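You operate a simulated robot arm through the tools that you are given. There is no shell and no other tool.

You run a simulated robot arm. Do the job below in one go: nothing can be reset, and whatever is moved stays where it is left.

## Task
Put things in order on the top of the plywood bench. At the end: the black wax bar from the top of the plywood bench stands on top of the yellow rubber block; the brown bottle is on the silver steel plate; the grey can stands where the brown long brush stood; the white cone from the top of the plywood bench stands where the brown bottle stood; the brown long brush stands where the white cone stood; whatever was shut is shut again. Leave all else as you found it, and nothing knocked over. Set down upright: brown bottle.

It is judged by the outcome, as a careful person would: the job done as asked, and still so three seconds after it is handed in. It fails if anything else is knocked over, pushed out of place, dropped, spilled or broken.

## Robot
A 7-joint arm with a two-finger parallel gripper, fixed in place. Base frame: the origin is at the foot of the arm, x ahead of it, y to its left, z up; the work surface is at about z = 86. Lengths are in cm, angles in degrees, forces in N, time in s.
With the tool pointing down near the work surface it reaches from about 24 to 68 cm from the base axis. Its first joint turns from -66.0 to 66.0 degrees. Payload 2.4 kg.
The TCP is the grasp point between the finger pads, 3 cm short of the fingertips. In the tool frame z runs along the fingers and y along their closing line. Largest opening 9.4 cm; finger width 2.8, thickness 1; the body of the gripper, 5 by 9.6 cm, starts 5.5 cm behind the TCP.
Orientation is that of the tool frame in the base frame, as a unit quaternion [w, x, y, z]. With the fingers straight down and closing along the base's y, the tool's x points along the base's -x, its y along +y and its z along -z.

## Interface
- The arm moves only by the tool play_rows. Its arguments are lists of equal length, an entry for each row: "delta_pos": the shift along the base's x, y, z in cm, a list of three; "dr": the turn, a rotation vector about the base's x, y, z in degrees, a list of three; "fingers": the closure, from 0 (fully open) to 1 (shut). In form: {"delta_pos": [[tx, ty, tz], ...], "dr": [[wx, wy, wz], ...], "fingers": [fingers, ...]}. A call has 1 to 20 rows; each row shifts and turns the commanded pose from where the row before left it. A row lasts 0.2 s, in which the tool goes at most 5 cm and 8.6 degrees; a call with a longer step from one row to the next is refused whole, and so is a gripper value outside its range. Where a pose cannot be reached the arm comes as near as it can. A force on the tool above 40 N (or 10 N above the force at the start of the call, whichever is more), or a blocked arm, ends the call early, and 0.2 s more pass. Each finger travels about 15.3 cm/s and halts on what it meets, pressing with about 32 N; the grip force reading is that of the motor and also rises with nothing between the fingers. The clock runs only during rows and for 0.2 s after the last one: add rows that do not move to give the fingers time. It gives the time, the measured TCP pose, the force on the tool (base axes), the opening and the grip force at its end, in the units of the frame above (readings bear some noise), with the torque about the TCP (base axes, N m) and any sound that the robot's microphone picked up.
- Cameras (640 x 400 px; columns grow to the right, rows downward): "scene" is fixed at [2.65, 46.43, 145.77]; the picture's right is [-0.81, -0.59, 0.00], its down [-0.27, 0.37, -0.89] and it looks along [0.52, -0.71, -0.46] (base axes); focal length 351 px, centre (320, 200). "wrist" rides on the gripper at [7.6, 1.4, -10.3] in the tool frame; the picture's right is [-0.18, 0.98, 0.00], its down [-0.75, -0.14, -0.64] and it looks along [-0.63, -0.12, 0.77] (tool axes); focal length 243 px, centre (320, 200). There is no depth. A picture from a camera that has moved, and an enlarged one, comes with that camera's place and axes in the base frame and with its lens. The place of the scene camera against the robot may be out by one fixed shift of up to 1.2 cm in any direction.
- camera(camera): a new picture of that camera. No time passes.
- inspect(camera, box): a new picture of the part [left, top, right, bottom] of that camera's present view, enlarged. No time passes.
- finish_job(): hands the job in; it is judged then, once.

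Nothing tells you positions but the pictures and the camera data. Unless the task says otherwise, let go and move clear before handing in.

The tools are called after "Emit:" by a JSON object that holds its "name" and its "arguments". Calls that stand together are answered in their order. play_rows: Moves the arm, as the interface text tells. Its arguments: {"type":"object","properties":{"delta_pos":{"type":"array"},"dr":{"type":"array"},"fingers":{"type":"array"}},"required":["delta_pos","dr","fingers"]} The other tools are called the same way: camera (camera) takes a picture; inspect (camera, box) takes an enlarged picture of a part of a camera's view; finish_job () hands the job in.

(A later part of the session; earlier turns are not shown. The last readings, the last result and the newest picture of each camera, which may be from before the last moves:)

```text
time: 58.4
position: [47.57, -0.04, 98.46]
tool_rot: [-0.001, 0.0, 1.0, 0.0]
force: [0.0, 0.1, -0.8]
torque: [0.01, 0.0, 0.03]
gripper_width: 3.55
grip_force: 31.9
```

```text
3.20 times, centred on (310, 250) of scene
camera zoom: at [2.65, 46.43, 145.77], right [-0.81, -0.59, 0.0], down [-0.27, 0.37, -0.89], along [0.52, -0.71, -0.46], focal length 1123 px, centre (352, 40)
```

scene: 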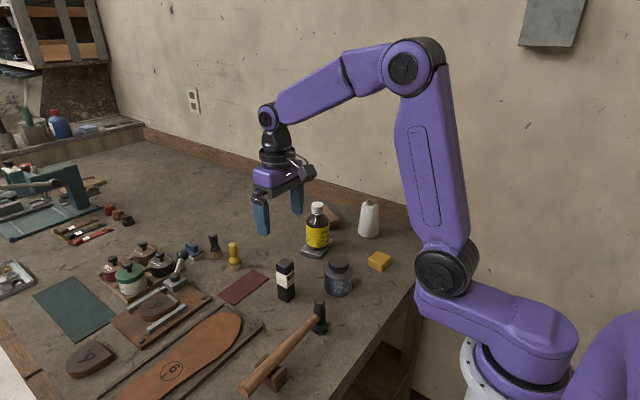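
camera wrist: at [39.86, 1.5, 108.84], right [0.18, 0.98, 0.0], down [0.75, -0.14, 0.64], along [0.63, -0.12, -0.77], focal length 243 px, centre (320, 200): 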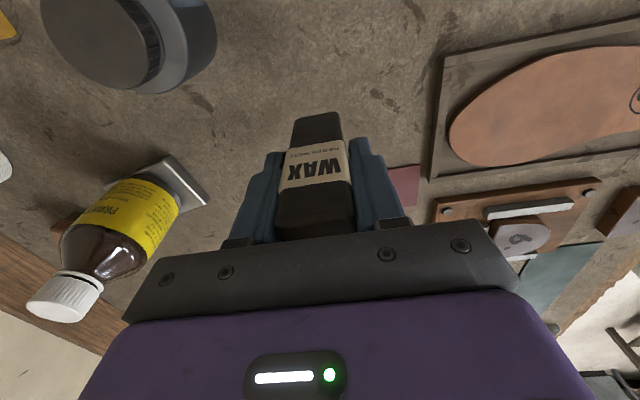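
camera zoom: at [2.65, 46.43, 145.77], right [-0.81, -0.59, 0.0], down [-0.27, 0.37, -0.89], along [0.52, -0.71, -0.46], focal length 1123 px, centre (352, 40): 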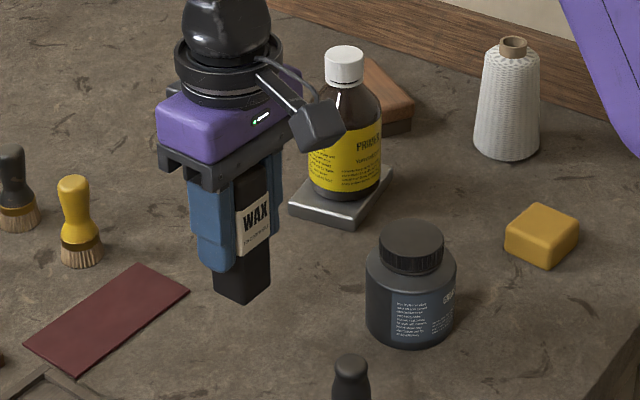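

The wax bar is held (3.55 cm wide). I carry it high over the can to above the yellow block and turn by -5.6° to match the block.

Emit:
{"name": "play_rows", "arguments": {"delta_pos": [[0, 0, 3], [0, 0, 3.5], [-1.0, -1.9, 0], [-1.8, -3.5, 0], [-2.0, -3.85, 0], [-2.0, -3.85, 0], [-2.0, -3.85, 0], [-1.8, -3.45, 0], [-1.2, -2.2, 0], [-0.55, -1.0, 0], [0, 0, 0]], "dr": [[0, 0, 0], [0, 0, 0], [0, 0, 0], [0, 0, -1], [0, 0, -1], [0, 0, -1], [0, 0, -1], [0, 0, -1], [0, 0, -0.6], [0, 0, 0], [0, 0, 0]], "fingers": [0.95, 0.95, 0.95, 0.95, 0.95, 0.95, 0.95, 0.95, 0.95, 0.95, 0.95]}}

Emit:
{"name": "camera", "arguments": {"camera": "wrist"}}

Emit:
{"name": "inspect", "arguments": {"camera": "wrist", "box": [260, 40, 380, 240]}}

Emit:
{"name": "inspect", "arguments": {"camera": "scene", "box": [310, 150, 450, 290]}}

```text
time: 60.8
position: [35.18, -23.62, 105.12]
tool_rot: [0.0, 0.049, 0.999, 0.0]
force: [0.7, -1.0, -0.9]
torque: [0.0, -0.02, 0.04]
gripper_width: 3.57
grip_force: 31.9
```

```text
taken
camera wrist: at [27.69, -21.28, 115.38], right [0.28, 0.96, 0.0], down [0.74, -0.21, 0.64], along [0.62, -0.18, -0.77], focal length 243 px, centre (320, 200)
```

wrist: 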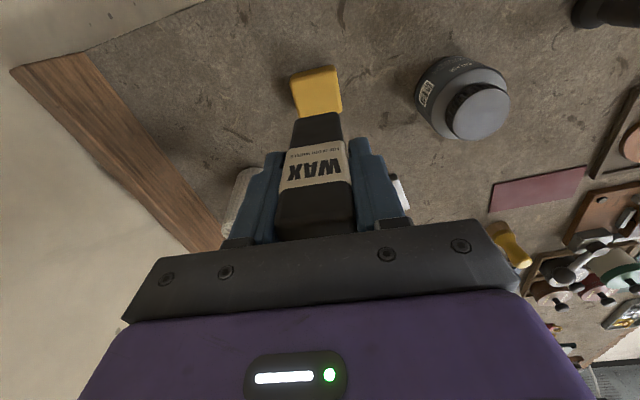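

```text
2.00 times, centred on (320, 140) of wrist
camera zoom: at [27.69, -21.28, 115.38], right [0.28, 0.96, 0.0], down [0.74, -0.21, 0.64], along [0.62, -0.18, -0.77], focal length 485 px, centre (320, 320)
```

zoom: 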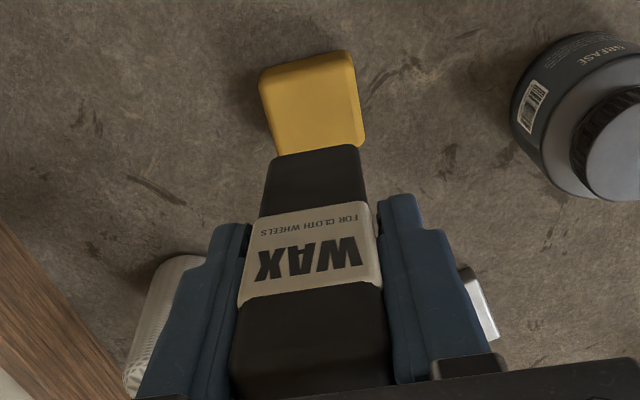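

```text
2.86 times, centred on (380, 220) of scene
camera zoom: at [2.65, 46.42, 145.77], right [-0.81, -0.59, 0.0], down [-0.27, 0.37, -0.89], along [0.52, -0.71, -0.46], focal length 1002 px, centre (149, 143)
```

zoom: 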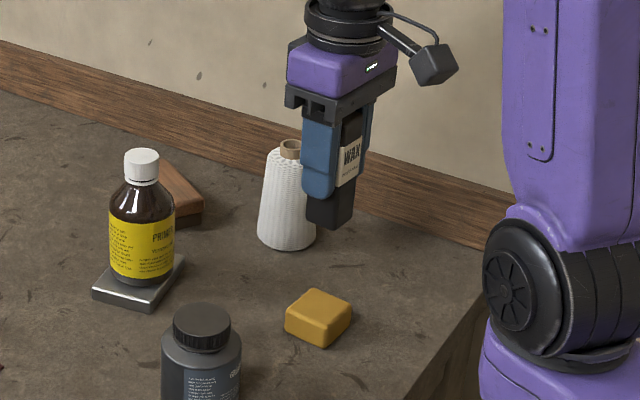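

Emit:
{"name": "inspect", "arguments": {"camera": "wrist", "box": [280, 55, 360, 125]}}

Emit:
{"name": "play_rows", "arguments": {"delta_pos": [[0, 2.5, 0], [0, 3.5, 0], [0, 2, 0], [0, 0, 0]], "dr": [[0, 0, 0], [0, 0, 0], [0, 0, 0], [0, 0, 0]], "fingers": [0.95, 0.95, 0.95, 0.95]}}

Emit:
{"name": "camera", "arguments": {"camera": "wrist"}}

Emit:
{"name": "inspect", "arguments": {"camera": "wrist", "box": [180, 50, 280, 150]}}

```text
5.71 times, centred on (320, 90) of wrist
camera zoom: at [27.69, -21.28, 115.38], right [0.28, 0.96, 0.0], down [0.74, -0.21, 0.64], along [0.62, -0.18, -0.77], focal length 1386 px, centre (320, 829)
```

zoom: 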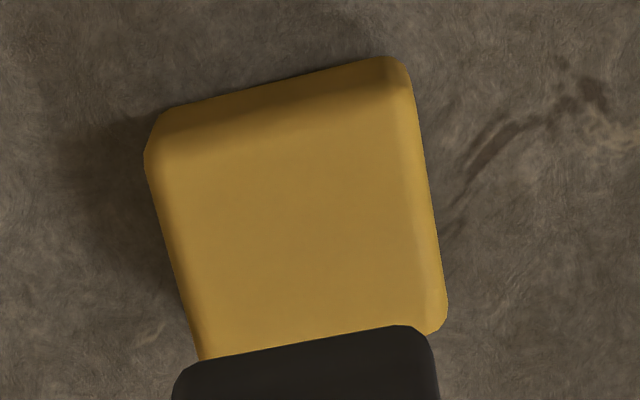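

```text
time: 61.8
position: [35.02, -15.53, 105.15]
tool_rot: [0.0, 0.049, 0.999, 0.0]
force: [0.5, -0.3, -1.2]
torque: [0.0, 0.0, -0.02]
gripper_width: 3.59
grip_force: 31.5
```

```text
taken
camera wrist: at [27.52, -13.27, 115.46], right [0.28, 0.96, 0.0], down [0.74, -0.21, 0.64], along [0.62, -0.18, -0.77], focal length 243 px, centre (320, 200)
```

wrist: 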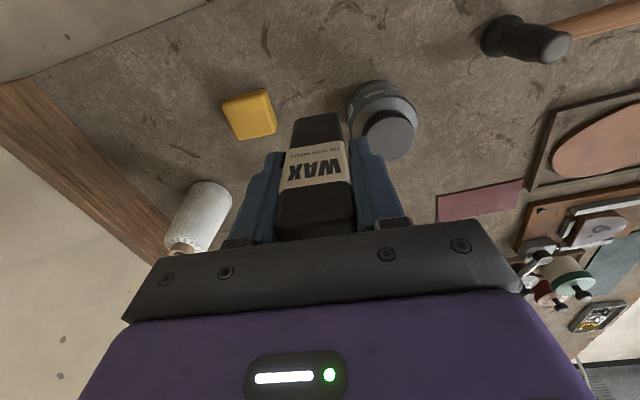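

```text
4.00 times, centred on (230, 100) of wrist
camera zoom: at [27.52, -13.27, 115.46], right [0.28, 0.96, 0.0], down [0.74, -0.21, 0.64], along [0.62, -0.18, -0.77], focal length 970 px, centre (680, 600)
```

zoom: 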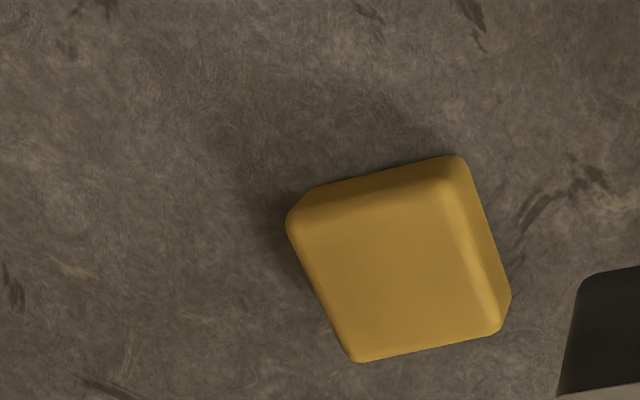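

The block centre is (35.2,-23.7) and, relative to the held bar, needs a small shift of about -0.3 in y. I move back over it and lower to about 1.5 cm above the block.

Emit:
{"name": "play_rows", "arguments": {"delta_pos": [[0, -2.5, 0], [0, -3.5, 0], [0, -2.3, 0], [0, 0, -3], [0, 0, -3], [0, 0, -1.8], [0, 0, 0], [0, 0, 0]], "dr": [[0, 0, 0], [0, 0, 0], [0, 0, 0], [0, 0, 0], [0, 0, 0], [0, 0, 0], [0, 0, 0], [0, 0, 0]], "fingers": [0.95, 0.95, 0.95, 0.95, 0.95, 0.95, 0.95, 0.95]}}

Emit:
{"name": "inspect", "arguments": {"camera": "wrist", "box": [260, 60, 380, 180]}}

Emit:
{"name": "inspect", "arguments": {"camera": "scene", "box": [340, 200, 420, 280]}}

```text
time: 63.6
position: [34.97, -23.78, 97.06]
tool_rot: [0.0, 0.049, 0.999, 0.0]
force: [-0.1, -0.8, -0.9]
torque: [0.02, 0.01, -0.01]
gripper_width: 3.6
grip_force: 31.3
```

```text
3.33 times, centred on (320, 120) of wrist
camera zoom: at [27.51, -21.54, 107.44], right [0.28, 0.96, 0.0], down [0.74, -0.21, 0.64], along [0.62, -0.18, -0.77], focal length 809 px, centre (320, 467)
```

zoom: 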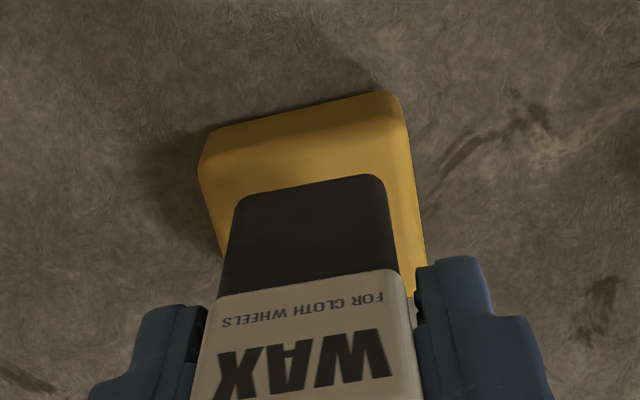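

```text
5.00 times, centred on (380, 240) of scene
camera zoom: at [2.65, 46.42, 145.77], right [-0.81, -0.59, 0.0], down [-0.27, 0.37, -0.89], along [0.52, -0.71, -0.46], focal length 1754 px, centre (20, 0)
```

zoom: 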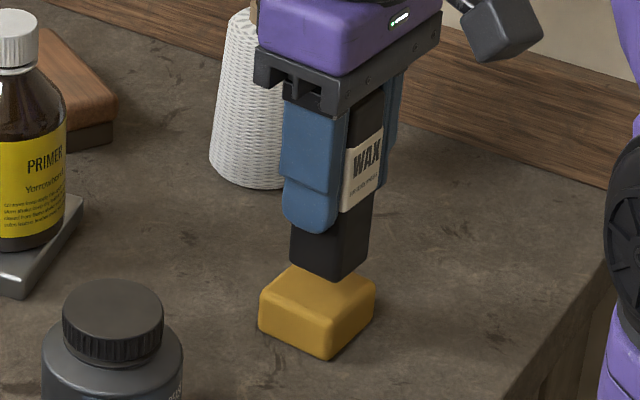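

Emit:
{"name": "inspect", "arguments": {"camera": "scene", "box": [362, 235, 408, 275]}}

Emit:
{"name": "inspect", "arguments": {"camera": "wrist", "box": [285, 75, 355, 135]}}

```text
10.00 times, centred on (385, 255) of scene
camera zoom: at [2.65, 46.42, 145.77], right [-0.81, -0.59, 0.0], down [-0.27, 0.37, -0.89], along [0.52, -0.71, -0.46], focal length 3508 px, centre (-330, -350)
```

zoom: 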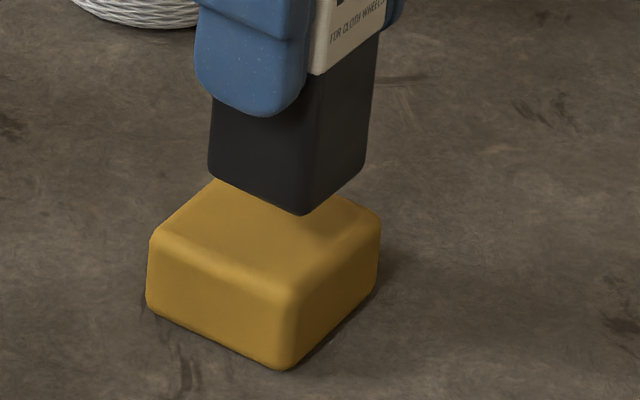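

```text
6.67 times, centred on (320, 105) of wrist
camera zoom: at [27.51, -21.54, 107.44], right [0.28, 0.96, 0.0], down [0.74, -0.21, 0.64], along [0.62, -0.18, -0.77], focal length 1618 px, centre (320, 833)
```

zoom: 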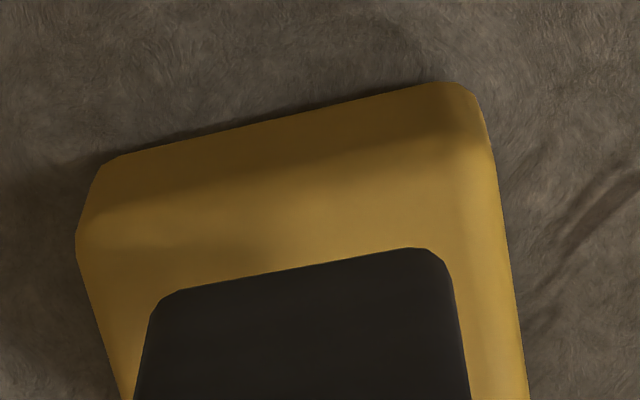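

Comparing the scene and wrist views, the bar needs about +0.28 cm in x to be centred on the block. I shift and lower to just above the block.

Emit:
{"name": "play_rows", "arguments": {"delta_pos": [[0.28, 0, 0], [0, 0, -0.6], [0, 0, -0.5], [0, 0, 0]], "dr": [[0, 0, 0], [0, 0, 0], [0, 0, 0], [0, 0, 0]], "fingers": [0.95, 0.95, 0.95, 0.95]}}

Emit:
{"name": "inspect", "arguments": {"camera": "scene", "box": [362, 235, 408, 275]}}

Emit:
{"name": "inspect", "arguments": {"camera": "wrist", "box": [285, 75, 355, 145]}}

```text
time: 64.6
position: [35.4, -23.72, 96.16]
tool_rot: [0.001, 0.049, 0.999, 0.0]
force: [-0.6, 0.3, -1.0]
torque: [0.03, 0.02, -0.01]
gripper_width: 3.57
grip_force: 31.8
```

```text
10.00 times, centred on (385, 255) of scene
camera zoom: at [2.65, 46.42, 145.77], right [-0.81, -0.59, 0.0], down [-0.27, 0.37, -0.89], along [0.52, -0.71, -0.46], focal length 3508 px, centre (-330, -350)
```

zoom: 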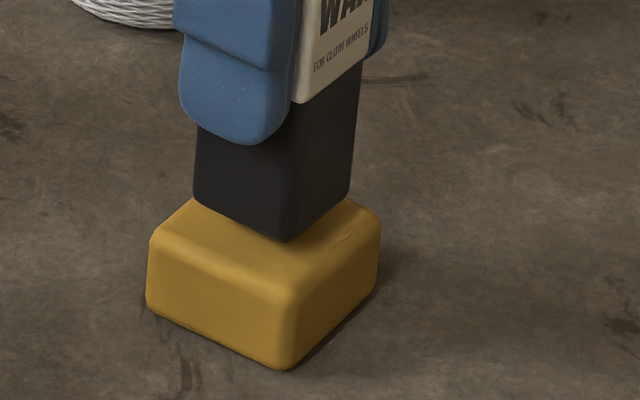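

```text
5.71 times, centred on (320, 110) of wrist
camera zoom: at [27.88, -21.55, 106.43], right [0.28, 0.96, 0.0], down [0.74, -0.21, 0.64], along [0.62, -0.18, -0.77], focal length 1386 px, centre (320, 714)
```

zoom: 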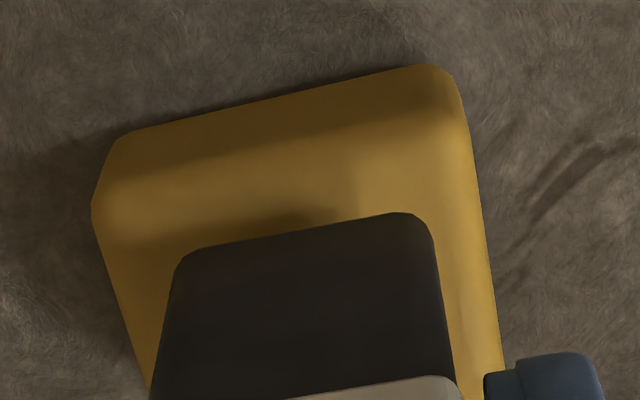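

The bar is centred on the block within a couple of millimetres. I lower in small steps until the block takes the weight.

Emit:
{"name": "play_rows", "arguments": {"delta_pos": [[0, 0, -0.25], [0, 0, -0.15], [0, 0, 0], [0, 0, 0]], "dr": [[0, 0, 0], [0, 0, 0], [0, 0, 0], [0, 0, 0]], "fingers": [0.95, 0.95, 0.95, 0.95]}}

```text
time: 65.6
position: [35.6, -23.93, 95.6]
tool_rot: [-0.001, 0.049, 0.999, 0.0]
force: [0.3, 0.2, -2.1]
torque: [-0.01, 0.02, -0.01]
gripper_width: 3.58
grip_force: 32.2
```

Emit:
{"name": "play_rows", "arguments": {"delta_pos": [[0, 0, -0.1], [0, 0, -0.1], [0, 0, 0], [0, 0, 0]], "dr": [[0, 0, 0], [0, 0, 0], [0, 0, 0], [0, 0, 0]], "fingers": [0.95, 0.95, 0.95, 0.95]}}

Emit:
{"name": "inspect", "arguments": {"camera": "scene", "box": [362, 235, 408, 275]}}

```text
time: 66.6
position: [35.36, -23.84, 95.43]
tool_rot: [0.0, 0.05, 0.999, 0.0]
force: [-0.4, -0.4, -0.3]
torque: [0.01, -0.02, 0.01]
gripper_width: 3.6
grip_force: 31.4
```

```text
10.00 times, centred on (385, 255) of scene
camera zoom: at [2.65, 46.42, 145.77], right [-0.81, -0.59, 0.0], down [-0.27, 0.37, -0.89], along [0.52, -0.71, -0.46], focal length 3508 px, centre (-330, -350)
```

zoom: 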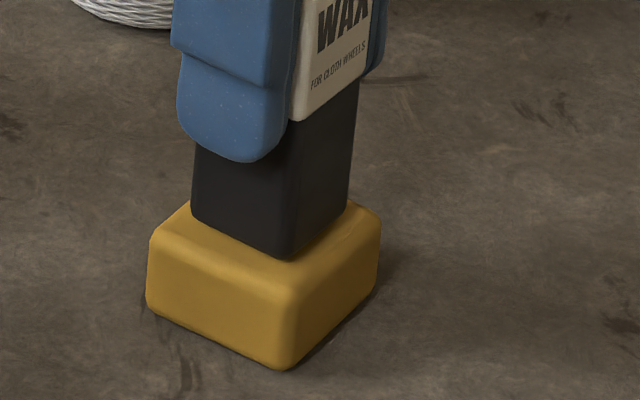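

Emit:
{"name": "play_rows", "arguments": {"delta_pos": [[0, 0, -0.1], [0, 0, 0], [0, 0, 0]], "dr": [[0, 0, 0], [0, 0, 0], [0, 0, 0]], "fingers": [0.95, 0.95, 0.95]}}

```text
time: 67.4
position: [35.37, -23.85, 95.41]
tool_rot: [0.0, 0.049, 0.999, 0.0]
force: [-0.5, 0.0, -1.2]
torque: [0.0, -0.02, -0.02]
gripper_width: 3.62
grip_force: 31.8
```

Emit:
{"name": "play_rows", "arguments": {"delta_pos": [[0, 0, -0.1], [0, 0, 0], [0, 0, 0]], "dr": [[0, 0, 0], [0, 0, 0], [0, 0, 0]], "fingers": [0.95, 0.95, 0.95]}}

Emit:
{"name": "inspect", "arguments": {"camera": "scene", "box": [362, 235, 408, 275]}}

```text
time: 68.2
position: [35.53, -23.91, 95.31]
tool_rot: [0.0, 0.049, 0.999, 0.0]
force: [-0.9, 0.4, 1.1]
torque: [0.03, 0.07, -0.01]
gripper_width: 3.59
grip_force: 31.8
```

```text
10.00 times, centred on (385, 255) of scene
camera zoom: at [2.64, 46.43, 145.77], right [-0.81, -0.59, 0.0], down [-0.27, 0.37, -0.89], along [0.52, -0.71, -0.46], focal length 3508 px, centre (-330, -350)
```

zoom: 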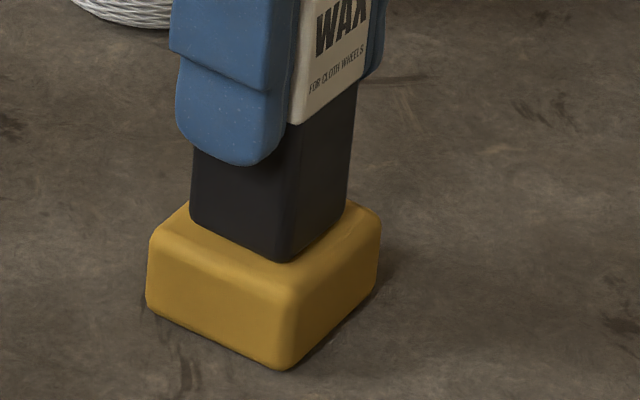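

Emit:
{"name": "play_rows", "arguments": {"delta_pos": [[0, 0, -0.05], [0, 0, 0], [0, 0, 0]], "dr": [[0, 0, 0], [0, 0, 0], [0, 0, 0]], "fingers": [0.95, 0.95, 0.95]}}

Emit:
{"name": "inspect", "arguments": {"camera": "wrist", "box": [285, 75, 355, 145]}}

```text
time: 69.0
position: [35.51, -23.94, 95.35]
tool_rot: [-0.001, 0.049, 0.999, -0.001]
force: [-2.4, 1.6, 9.4]
torque: [0.09, 0.15, -0.01]
gripper_width: 3.58
grip_force: 31.4
```

```text
5.71 times, centred on (320, 110) of wrist
camera zoom: at [27.99, -21.65, 105.65], right [0.28, 0.96, 0.0], down [0.74, -0.21, 0.64], along [0.62, -0.18, -0.77], focal length 1386 px, centre (320, 714)
```

zoom: 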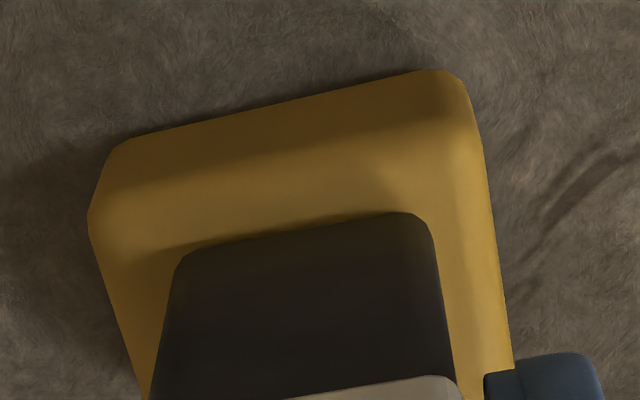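

Firm contact. The bar sits slightly toward +x on the block, so I lift 0.3 cm, shift it (-0.2,+0.12), and set it down again.

Emit:
{"name": "play_rows", "arguments": {"delta_pos": [[0, 0, 0.35], [-0.2, 0.12, 0], [0, 0, -0.2], [0, 0, 0], [0, 0, 0]], "dr": [[0, 0, 0], [0, 0, 0], [0, 0, 0], [0, 0, 0], [0, 0, 0]], "fingers": [0.95, 0.95, 0.95, 0.95, 0.95]}}

Emit:
{"name": "play_rows", "arguments": {"delta_pos": [[0, 0, -0.07], [0, 0, 0], [0, 0, 0]], "dr": [[0, 0, 0], [0, 0, 0], [0, 0, 0]], "fingers": [0.95, 0.95, 0.95]}}

Emit:
{"name": "inspect", "arguments": {"camera": "wrist", "box": [285, 75, 355, 145]}}

Emit:
{"name": "inspect", "arguments": {"camera": "scene", "box": [362, 235, 408, 275]}}

```text
time: 70.2
position: [35.25, -23.81, 95.4]
tool_rot: [-0.001, 0.049, 0.999, 0.0]
force: [0.7, 0.0, -0.8]
torque: [0.01, 0.0, 0.0]
gripper_width: 3.57
grip_force: 32.2
```

```text
time: 71.0
position: [35.22, -23.78, 95.36]
tool_rot: [0.0, 0.048, 0.999, 0.0]
force: [0.7, -0.5, -1.2]
torque: [0.0, 0.02, -0.01]
gripper_width: 3.61
grip_force: 31.8
```

```text
5.71 times, centred on (320, 110) of wrist
camera zoom: at [27.75, -21.53, 105.7], right [0.28, 0.96, 0.0], down [0.74, -0.21, 0.64], along [0.62, -0.18, -0.77], focal length 1386 px, centre (320, 714)
```

zoom: 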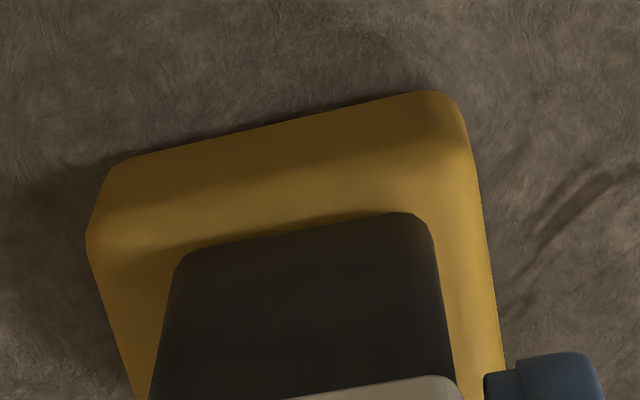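

```text
10.00 times, centred on (385, 255) of scene
camera zoom: at [2.65, 46.42, 145.77], right [-0.81, -0.59, 0.0], down [-0.27, 0.37, -0.89], along [0.52, -0.71, -0.46], focal length 3508 px, centre (-330, -350)
```

zoom: 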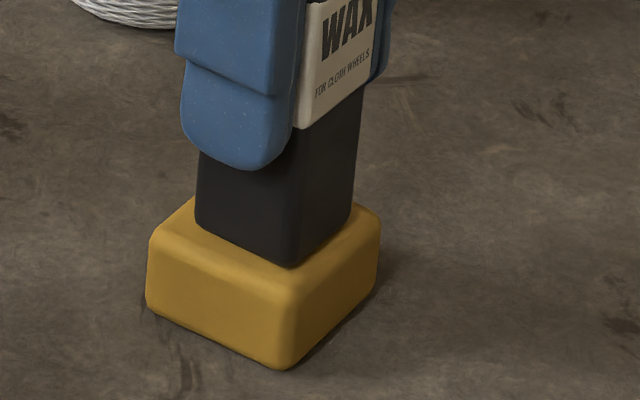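

Emit:
{"name": "play_rows", "arguments": {"delta_pos": [[0, 0, -0.08], [0, 0, 0], [0, 0, 0]], "dr": [[0, 0, 0], [0, 0, 0], [0, 0, 0]], "fingers": [0.95, 0.95, 0.95]}}

```text
time: 71.8
position: [35.3, -23.79, 95.26]
tool_rot: [0.0, 0.049, 0.999, 0.0]
force: [-2.9, 0.2, 17.2]
torque: [0.05, 0.18, -0.01]
gripper_width: 3.58
grip_force: 31.6
```

Emit:
{"name": "play_rows", "arguments": {"delta_pos": [[0, 0, 0.05], [0, 0, 0], [0, 0, 0]], "dr": [[0, 0, 0], [0, 0, 0], [0, 0, 0]], "fingers": [0.95, 0.95, 0.95]}}

```text
time: 72.6
position: [35.29, -23.8, 95.32]
tool_rot: [0.0, 0.049, 0.999, -0.001]
force: [1.7, -1.9, 10.0]
torque: [-0.07, -0.13, 0.0]
gripper_width: 3.58
grip_force: 31.8
```

Emit:
{"name": "play_rows", "arguments": {"delta_pos": [[0, 0, 0.05], [0, 0, 0], [0, 0, 0]], "dr": [[0, 0, 0], [0, 0, 0], [0, 0, 0]], "fingers": [0.95, 0.95, 0.95]}}

```text
time: 73.4
position: [35.12, -23.75, 95.24]
tool_rot: [0.0, 0.049, 0.999, 0.0]
force: [1.8, -0.2, 2.8]
torque: [-0.02, -0.19, -0.01]
gripper_width: 3.59
grip_force: 31.9
```

The block carries the bar with light pressure. I open slowly and check before rising.

Emit:
{"name": "play_rows", "arguments": {"delta_pos": [[0, 0, 0], [0, 0, 0], [0, 0, 0], [0, 0, 0]], "dr": [[0, 0, 0], [0, 0, 0], [0, 0, 0], [0, 0, 0]], "fingers": [0.58, 0.5, 0.4, 0.3]}}

Emit:
{"name": "inspect", "arguments": {"camera": "scene", "box": [350, 190, 430, 280]}}

Emit:
{"name": "camera", "arguments": {"camera": "wrist"}}

```text
time: 74.4
position: [35.36, -23.82, 95.37]
tool_rot: [0.0, 0.049, 0.999, -0.001]
force: [-0.3, -0.7, 1.1]
torque: [-0.03, 0.02, -0.01]
gripper_width: 6.58
grip_force: 0.0
```

```text
4.44 times, centred on (390, 235) of scene
camera zoom: at [2.65, 46.43, 145.77], right [-0.81, -0.59, 0.0], down [-0.27, 0.37, -0.89], along [0.52, -0.71, -0.46], focal length 1559 px, centre (9, 44)
```

zoom: 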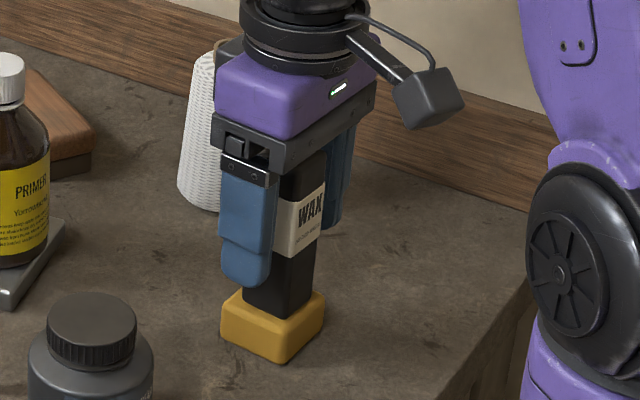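

```text
taken
camera wrist: at [27.75, -21.52, 105.67], right [0.28, 0.96, 0.0], down [0.74, -0.21, 0.64], along [0.62, -0.18, -0.77], focal length 243 px, centre (320, 200)
```

wrist: 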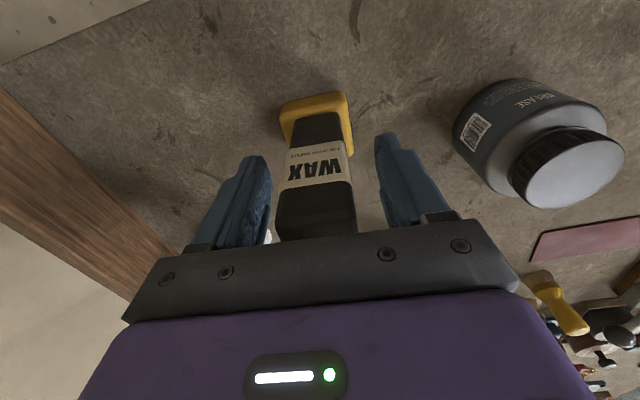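

The bar stands by itself on the block. I rise straight up.

Emit:
{"name": "play_rows", "arguments": {"delta_pos": [[0, 0, 1], [0, 0, 2.5], [0, 0, 4], [0, 0, 4], [0, 0, 2], [0, 0, 0]], "dr": [[0, 0, 0], [0, 0, 0], [0, 0, 0], [0, 0, 0], [0, 0, 0], [0, 0, 0]], "fingers": [0.3, 0.2, 0.2, 0.1, 0, 0]}}

Emit:
{"name": "camera", "arguments": {"camera": "scene"}}

Emit:
{"name": "camera", "arguments": {"camera": "wrist"}}

```text
time: 75.8
position: [35.21, -23.68, 109.05]
tool_rot: [-0.001, 0.049, 0.999, -0.001]
force: [-0.2, 0.1, -0.5]
torque: [0.01, -0.01, -0.01]
gripper_width: 9.39
grip_force: 0.0
```

```text
taken
```

scene: 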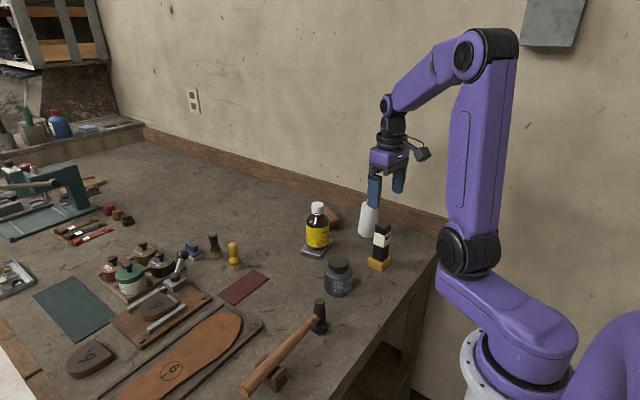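

```text
taken
camera wrist: at [27.77, -21.48, 119.43], right [0.28, 0.96, 0.0], down [0.74, -0.21, 0.64], along [0.62, -0.18, -0.77], focal length 243 px, centre (320, 200)
```

wrist: 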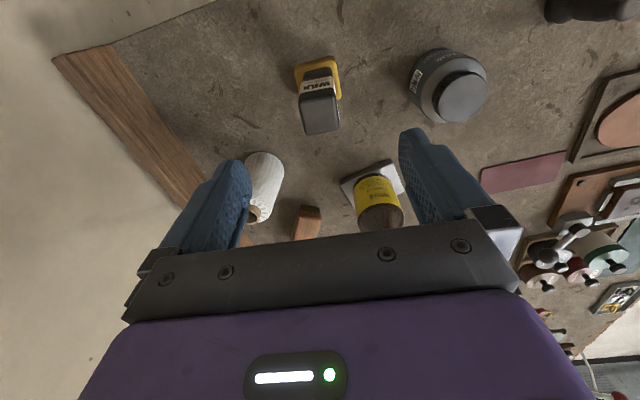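

The wax bar stands on the yellow block. Last is the grey can at (39.3,-9.9): I move above it with the fingers closing along y.

Emit:
{"name": "play_rows", "arguments": {"delta_pos": [[1.0, 3.4, 0], [1.0, 3.5, 0], [1.05, 3.5, 0], [1.05, 3.45, 0], [0, 0, 0]], "dr": [[0, 0, 1.4], [0, 0, 1.4], [0, 0, 1.4], [0, 0, 1.4], [0, 0, 0]], "fingers": [0, 0, 0, 0, 0]}}

Emit:
{"name": "camera", "arguments": {"camera": "wrist"}}

Emit:
{"name": "inspect", "arguments": {"camera": "wrist", "box": [250, 40, 390, 180]}}

```text
time: 77.0
position: [39.33, -10.03, 108.85]
tool_rot: [0.0, 0.0, 1.0, 0.0]
force: [0.0, 0.8, -0.3]
torque: [-0.01, 0.0, 0.01]
gripper_width: 9.4
grip_force: 0.0
```

```text
taken
camera wrist: at [31.67, -8.38, 119.25], right [0.18, 0.98, 0.0], down [0.75, -0.14, 0.64], along [0.63, -0.12, -0.77], focal length 243 px, centre (320, 200)
```

wrist: 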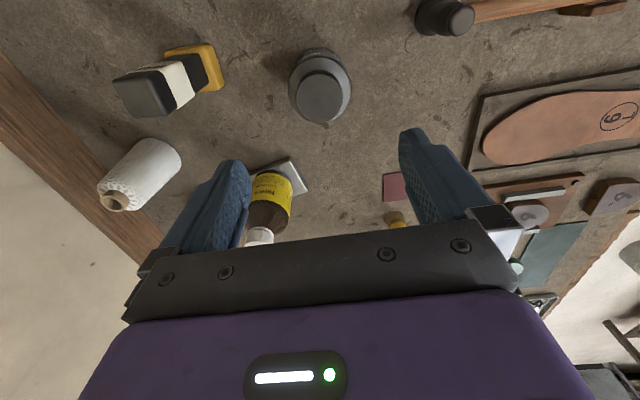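

```text
2.86 times, centred on (320, 110) of wrist
camera zoom: at [31.67, -8.38, 119.25], right [0.18, 0.98, 0.0], down [0.75, -0.14, 0.64], along [0.63, -0.12, -0.77], focal length 693 px, centre (320, 457)
```

zoom: 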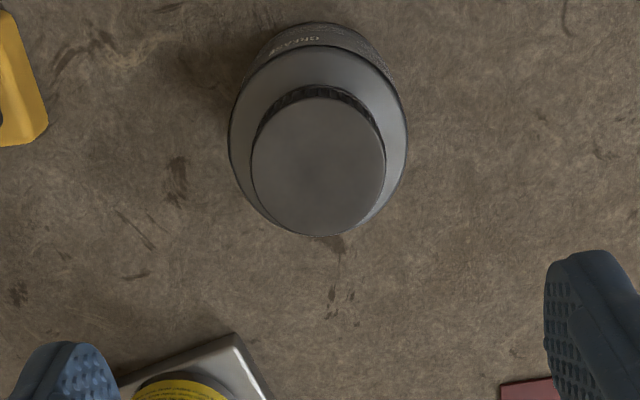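

The can is directly under the gripper. I descend around its body.

Emit:
{"name": "play_rows", "arguments": {"delta_pos": [[-0.03, 0.08, -4], [0, 0, -4], [0, 0, -4], [0, 0, -3], [0, 0, 0]], "dr": [[0, 0, 0], [0, 0, 0], [0, 0, 0], [0, 0, 0], [0, 0, 0]], "fingers": [0, 0, 0, 0, 0]}}

Emit:
{"name": "camera", "arguments": {"camera": "wrist"}}

Emit:
{"name": "inspect", "arguments": {"camera": "scene", "box": [280, 200, 400, 320]}}

```text
time: 78.2
position: [39.43, -9.99, 93.88]
tool_rot: [-0.001, 0.0, 1.0, -0.001]
force: [0.8, 0.2, 0.2]
torque: [-0.01, 0.0, 0.01]
gripper_width: 9.41
grip_force: 0.0
```

```text
taken
camera wrist: at [31.75, -8.39, 104.16], right [0.18, 0.98, 0.0], down [0.75, -0.14, 0.64], along [0.63, -0.12, -0.77], focal length 243 px, centre (320, 200)
```

wrist: 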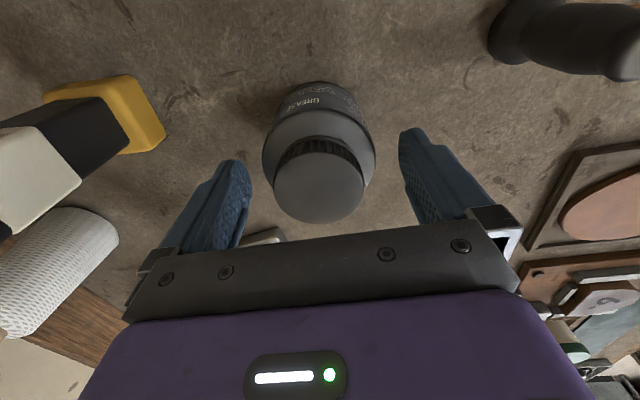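

```text
3.33 times, centred on (340, 260) of scene
camera zoom: at [2.65, 46.43, 145.77], right [-0.81, -0.59, 0.0], down [-0.27, 0.37, -0.89], along [0.52, -0.71, -0.46], focal length 1169 px, centre (253, 0)
```

zoom: 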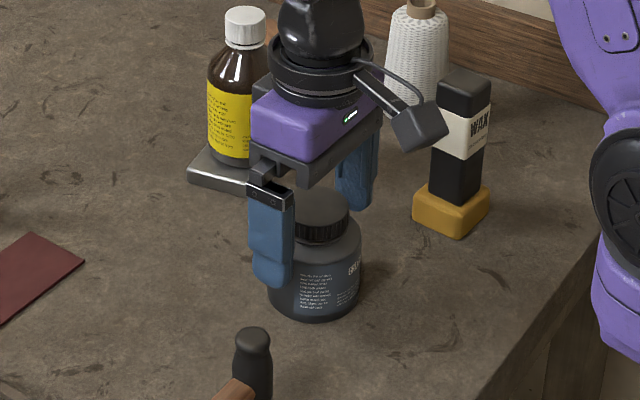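

Emit:
{"name": "play_rows", "arguments": {"delta_pos": [[0, 0, -2], [0, 0, -1.3], [0, 0, -0.6], [0, 0, 0], [0, 0, 0], [0, 0, 0], [0, 0, 0]], "dr": [[0, 0, 0], [0, 0, 0], [0, 0, 0], [0, 0, 0], [0, 0, 0], [0, 0, 0], [0, 0, 0]], "fingers": [0, 0, 0, 0, 0.2, 0.4, 0.6]}}

Emit:
{"name": "camera", "arguments": {"camera": "wrist"}}

Emit:
{"name": "inspect", "arguments": {"camera": "scene", "box": [280, 200, 400, 320]}}

```text
time: 79.8
position: [39.4, -9.87, 89.86]
tool_rot: [-0.001, 0.0, 1.0, 0.0]
force: [0.1, -2.0, -0.1]
torque: [-0.04, -0.1, -0.04]
gripper_width: 6.73
grip_force: 31.8
```

```text
taken
camera wrist: at [31.75, -8.29, 100.3], right [0.18, 0.98, 0.0], down [0.75, -0.14, 0.64], along [0.63, -0.12, -0.77], focal length 243 px, centre (320, 200)
```

wrist: 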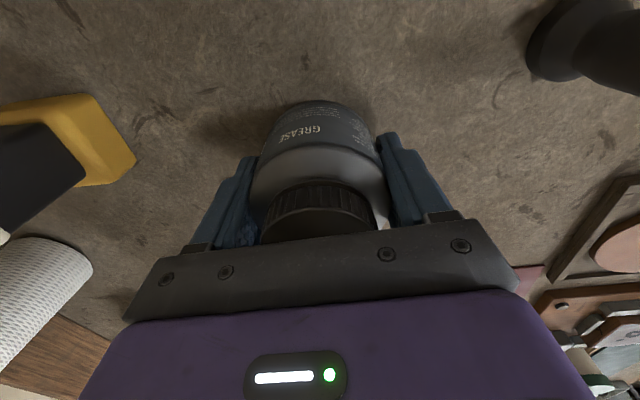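

```text
3.33 times, centred on (340, 260) of scene
camera zoom: at [2.65, 46.42, 145.77], right [-0.81, -0.59, 0.0], down [-0.27, 0.37, -0.89], along [0.52, -0.71, -0.46], focal length 1169 px, centre (253, 0)
```

zoom: 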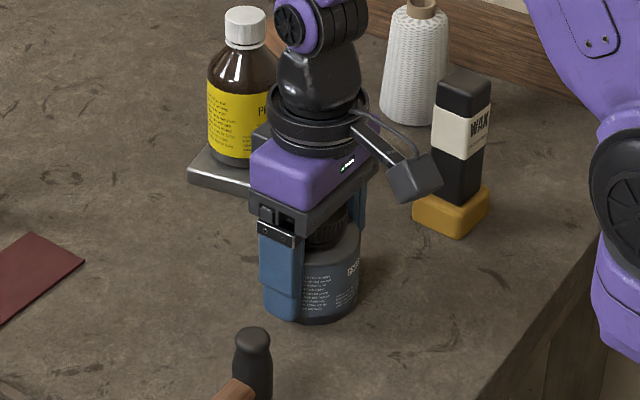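

The can is gripped at 6.73 cm. I lift gently.

Emit:
{"name": "play_rows", "arguments": {"delta_pos": [[0, 0, 0.3], [0, 0, 1], [0, 0, 1.7], [0, 0, 2], [0, 0, 0], [0, 0, 0]], "dr": [[0, 0, 0], [0, 0, 0], [0, 0, 0], [0, 0, 0], [0, 0, 0], [0, 0, 0]], "fingers": [0.8, 0.8, 0.8, 0.8, 0.8, 0.8]}}

Emit:
{"name": "inspect", "arguments": {"camera": "scene", "box": [280, 200, 400, 320]}}

```text
time: 81.2
position: [39.25, -9.77, 95.07]
tool_rot: [0.0, 0.0, 1.0, 0.0]
force: [-0.6, 0.3, -2.5]
torque: [0.0, 0.01, 0.06]
gripper_width: 6.73
grip_force: 31.6
```

```text
3.33 times, centred on (340, 260) of scene
camera zoom: at [2.65, 46.42, 145.77], right [-0.81, -0.59, 0.0], down [-0.27, 0.37, -0.89], along [0.52, -0.71, -0.46], focal length 1169 px, centre (253, 0)
```

zoom: 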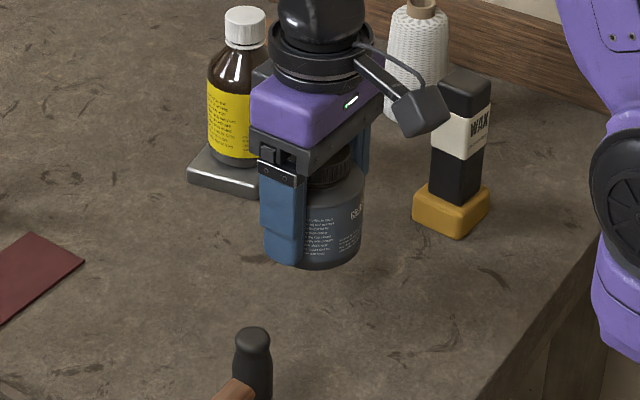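

Emit:
{"name": "play_rows", "arguments": {"delta_pos": [[0, 0, 3], [0, 0, 3], [1.6, 1.1, 0], [2.6, 1.85, 0], [2.8, 2.0, 0], [2.8, 2.0, 0], [2.8, 2.0, 0], [2.8, 2.0, 0], [2.3, 1.6, 0], [1.45, 0.95, 0], [0, 0, 0], [0, 0, 0]], "dr": [[0, 0, 0], [0, 0, 0], [0, 0, 0], [0, 0, 0], [0, 0, 0], [0, 0, 0], [0, 0, 0], [0, 0, 0], [0, 0, 0], [0, 0, 0], [0, 0, 0], [0, 0, 0]], "fingers": [0.8, 0.8, 0.8, 0.8, 0.8, 0.8, 0.8, 0.8, 0.8, 0.8, 0.8, 0.8]}}

Emit:
{"name": "camera", "arguments": {"camera": "wrist"}}

Emit:
{"name": "inspect", "arguments": {"camera": "scene", "box": [180, 190, 320, 310]}}

```text
time: 83.8
position: [58.55, 3.72, 100.99]
tool_rot: [0.0, 0.001, 1.0, 0.0]
force: [0.4, 0.1, -3.6]
torque: [-0.02, 0.0, -0.02]
gripper_width: 6.72
grip_force: 32.5
```

```text
taken
camera wrist: at [50.8, 5.21, 111.33], right [0.18, 0.98, 0.0], down [0.75, -0.14, 0.64], along [0.63, -0.12, -0.77], focal length 243 px, centre (320, 200)
```

wrist: 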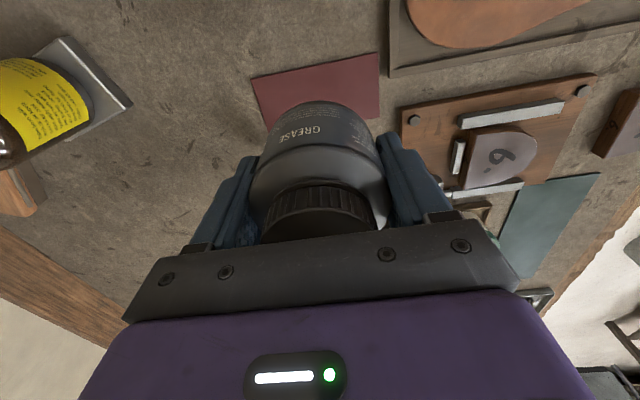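

```text
3.33 times, centred on (250, 250) of scene
camera zoom: at [2.65, 46.43, 145.77], right [-0.81, -0.59, 0.0], down [-0.27, 0.37, -0.89], along [0.52, -0.71, -0.46], focal length 1169 px, centre (553, 33)
```

zoom: 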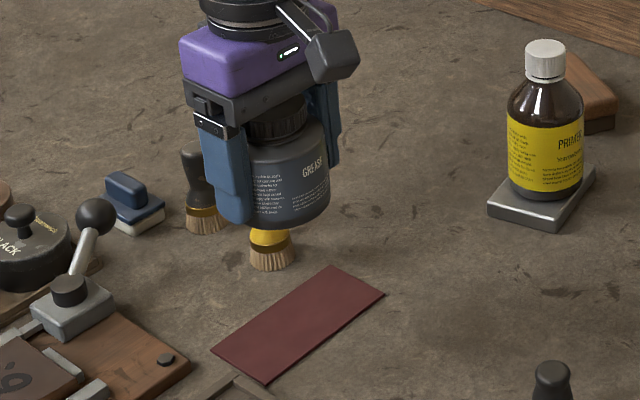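

Emit:
{"name": "play_rows", "arguments": {"delta_pos": [[-0.07, 0, -3], [0, 0, -3], [0, 0, -2.5], [0, 0, -1.2], [0, 0, 0], [0, 0, 0]], "dr": [[0, 0, 0], [0, 0, 0], [0, 0, 0], [0, 0, 0], [0, 0, 0], [0, 0, 0]], "fingers": [0.8, 0.8, 0.8, 0.8, 0.8, 0.8]}}

Emit:
{"name": "camera", "arguments": {"camera": "wrist"}}

Emit:
{"name": "inspect", "arguments": {"camera": "scene", "box": [190, 210, 310, 310]}}

```text
time: 85.2
position: [58.4, 3.64, 91.12]
tool_rot: [0.0, 0.0, 1.0, -0.001]
force: [-0.2, 0.3, -3.2]
torque: [0.03, -0.02, -0.04]
gripper_width: 6.73
grip_force: 32.1
```

```text
taken
camera wrist: at [50.71, 5.06, 101.5], right [0.18, 0.98, 0.0], down [0.75, -0.14, 0.64], along [0.63, -0.12, -0.77], focal length 243 px, centre (320, 200)
```

wrist: 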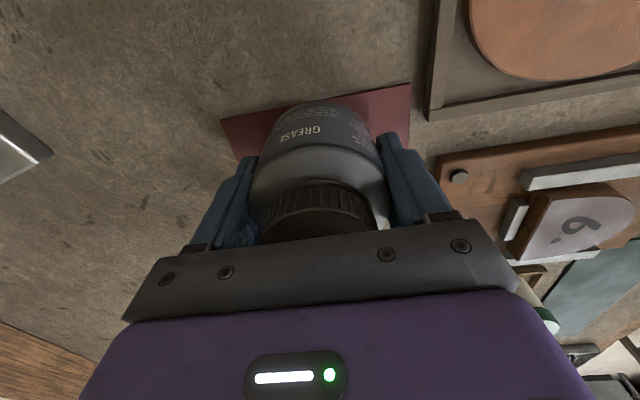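

```text
4.00 times, centred on (250, 260) of scene
camera zoom: at [2.65, 46.43, 145.77], right [-0.81, -0.59, 0.0], down [-0.27, 0.37, -0.89], along [0.52, -0.71, -0.46], focal length 1403 px, centre (600, -40)
```

zoom: 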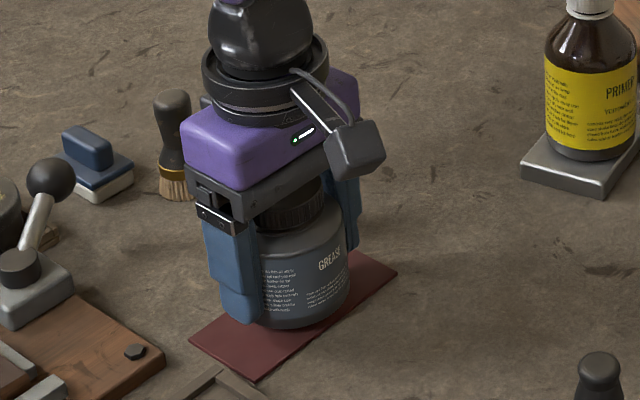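

Emit:
{"name": "play_rows", "arguments": {"delta_pos": [[0, 0, -0.4], [0, 0, -0.25], [0, 0, 0], [0, 0, 0]], "dr": [[0, 0, 0], [0, 0, 0], [0, 0, 0], [0, 0, 0]], "fingers": [0.8, 0.8, 0.8, 0.8]}}

```text
time: 86.2
position: [58.41, 3.67, 90.46]
tool_rot: [0.0, 0.0, 1.0, -0.001]
force: [-0.6, 0.0, -2.6]
torque: [0.0, 0.02, 0.0]
gripper_width: 6.75
grip_force: 32.4
```

Emit:
{"name": "play_rows", "arguments": {"delta_pos": [[0, 0, -0.15], [0, 0, -0.1], [0, 0, 0], [0, 0, 0]], "dr": [[0, 0, 0], [0, 0, 0], [0, 0, 0], [0, 0, 0]], "fingers": [0.8, 0.8, 0.8, 0.8]}}

```text
time: 87.2
position: [58.34, 3.52, 90.24]
tool_rot: [0.0, 0.0, 1.0, 0.0]
force: [0.6, -0.3, -1.5]
torque: [-0.03, -0.03, -0.01]
gripper_width: 6.75
grip_force: 32.4
```

Emit:
{"name": "play_rows", "arguments": {"delta_pos": [[0, 0, -0.08], [0, 0, 0], [0, 0, 0]], "dr": [[0, 0, 0], [0, 0, 0], [0, 0, 0]], "fingers": [0.8, 0.8, 0.8]}}

```text
time: 88.0
position: [58.4, 3.53, 90.22]
tool_rot: [0.001, 0.0, 1.0, 0.0]
force: [-0.3, -0.6, -2.1]
torque: [0.0, -0.02, 0.06]
gripper_width: 6.75
grip_force: 31.7
```

Emit:
{"name": "play_rows", "arguments": {"delta_pos": [[0, 0, -0.08], [0, 0, 0], [0, 0, 0]], "dr": [[0, 0, 0], [0, 0, 0], [0, 0, 0]], "fingers": [0.8, 0.8, 0.8]}}

```text
time: 88.8
position: [58.27, 3.65, 90.24]
tool_rot: [0.0, 0.0, 1.0, 0.0]
force: [-9.7, -2.5, 18.4]
torque: [-0.2, 0.26, -0.08]
gripper_width: 6.73
grip_force: 31.8
```

Contact reached; I relieve the pressure a little before opening.

Emit:
{"name": "play_rows", "arguments": {"delta_pos": [[0, 0, 0.06], [0, 0, 0], [0, 0, 0]], "dr": [[0, 0, 0], [0, 0, 0], [0, 0, 0]], "fingers": [0.8, 0.8, 0.8]}}

Emit:
{"name": "inspect", "arguments": {"camera": "scene", "box": [190, 210, 310, 310]}}

```text
time: 89.6
position: [58.42, 3.65, 90.23]
tool_rot: [0.0, 0.0, 1.0, 0.0]
force: [-3.4, -3.8, 4.1]
torque: [-0.08, 0.03, -0.06]
gripper_width: 6.74
grip_force: 32.5
```

```text
4.00 times, centred on (250, 260) of scene
camera zoom: at [2.63, 46.42, 145.78], right [-0.81, -0.59, 0.0], down [-0.27, 0.37, -0.89], along [0.52, -0.71, -0.46], focal length 1403 px, centre (600, -40)
```

zoom: 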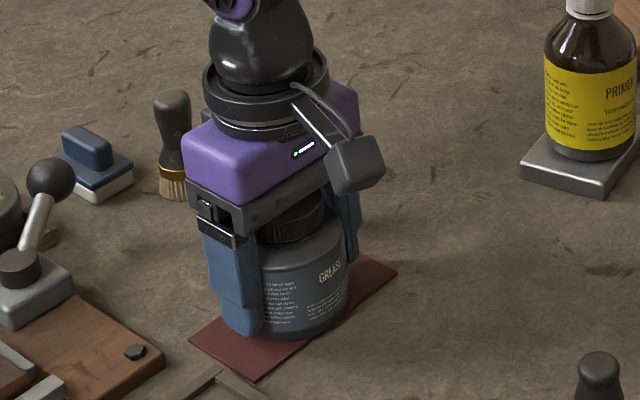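

The can rests on the pad. I open moderately and rise straight up.

Emit:
{"name": "play_rows", "arguments": {"delta_pos": [[0, 0, 0], [0, 0, 0], [0, 0, 0], [0, 0, 0]], "dr": [[0, 0, 0], [0, 0, 0], [0, 0, 0], [0, 0, 0]], "fingers": [0.25, 0.2, 0.14, 0.12]}}

Emit:
{"name": "camera", "arguments": {"camera": "wrist"}}

Emit:
{"name": "inspect", "arguments": {"camera": "scene", "box": [190, 210, 310, 310]}}

```text
time: 90.6
position: [58.42, 3.64, 90.35]
tool_rot: [0.0, 0.0, 1.0, 0.0]
force: [0.4, -0.4, 0.8]
torque: [-0.02, 0.0, -0.01]
gripper_width: 8.27
grip_force: 0.0
```

```text
taken
camera wrist: at [50.72, 5.16, 100.62], right [0.18, 0.98, 0.0], down [0.75, -0.14, 0.64], along [0.63, -0.12, -0.77], focal length 243 px, centre (320, 200)
```

wrist: 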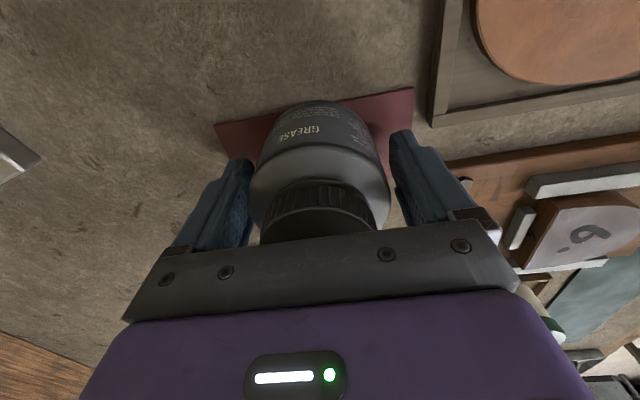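

```text
4.00 times, centred on (250, 260) of scene
camera zoom: at [2.65, 46.43, 145.77], right [-0.81, -0.59, 0.0], down [-0.27, 0.37, -0.89], along [0.52, -0.71, -0.46], focal length 1403 px, centre (600, -40)
```

zoom: 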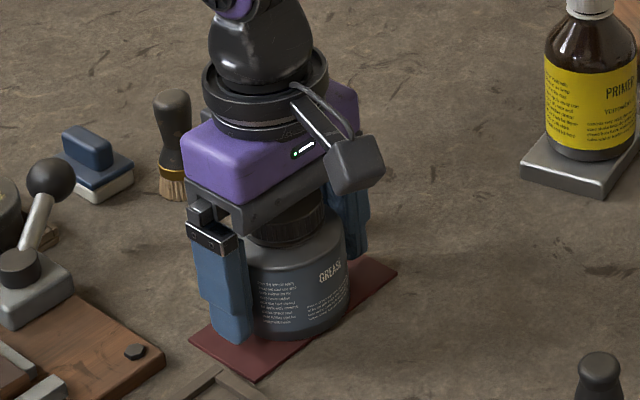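

Emit:
{"name": "play_rows", "arguments": {"delta_pos": [[0, 0, 1], [0, 0, 2.5], [0, 0, 4], [0, 0, 4], [0, 0, 4], [-1, 0, 4], [-3, 0, 2], [0, 0, 0]], "dr": [[0, 0, 0], [0, 0, 0], [0, 0, 0], [0, 0, 0], [0, 0, 0], [0, 0, 0], [0, 0, 0], [0, 0, 0]], "fingers": [0.12, 0.12, 0.12, 0.12, 0.12, 0.1, 0, 0]}}

Emit:
{"name": "camera", "arguments": {"camera": "scene"}}

Emit:
{"name": "camera", "arguments": {"camera": "wrist"}}

Emit:
{"name": "inspect", "arguments": {"camera": "scene", "box": [170, 170, 430, 330]}}

```text
time: 92.4
position: [54.47, 3.36, 111.9]
tool_rot: [-0.001, 0.0, 1.0, 0.001]
force: [0.6, -0.4, 0.0]
torque: [-0.01, 0.01, 0.02]
gripper_width: 9.4
grip_force: 0.1
```

```text
taken
```

scene: 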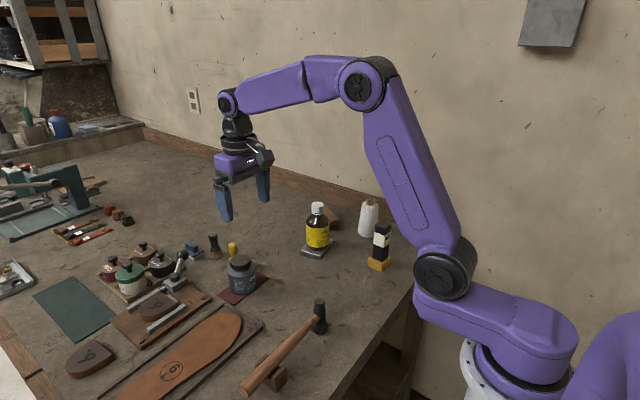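

```text
taken
camera wrist: at [46.74, 4.94, 122.33], right [0.18, 0.98, 0.0], down [0.75, -0.14, 0.64], along [0.63, -0.12, -0.77], focal length 243 px, centre (320, 200)
```

wrist: 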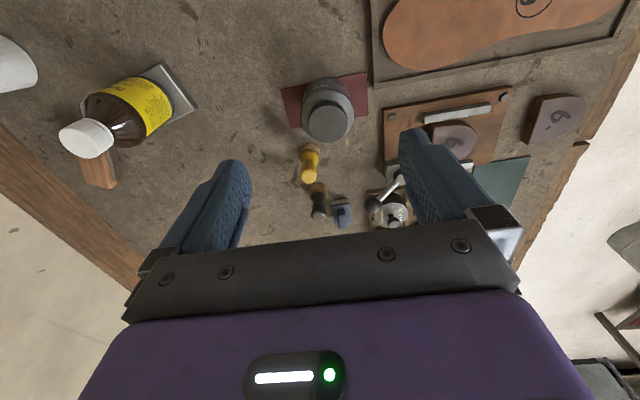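

```text
2.46 times, centred on (300, 250) of scene
camera zoom: at [2.64, 46.43, 145.77], right [-0.81, -0.59, 0.0], down [-0.27, 0.37, -0.89], along [0.52, -0.71, -0.46], focal length 864 px, centre (369, 77)
```

zoom: 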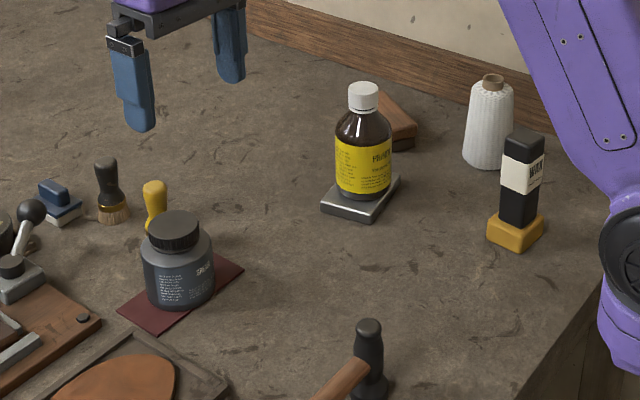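

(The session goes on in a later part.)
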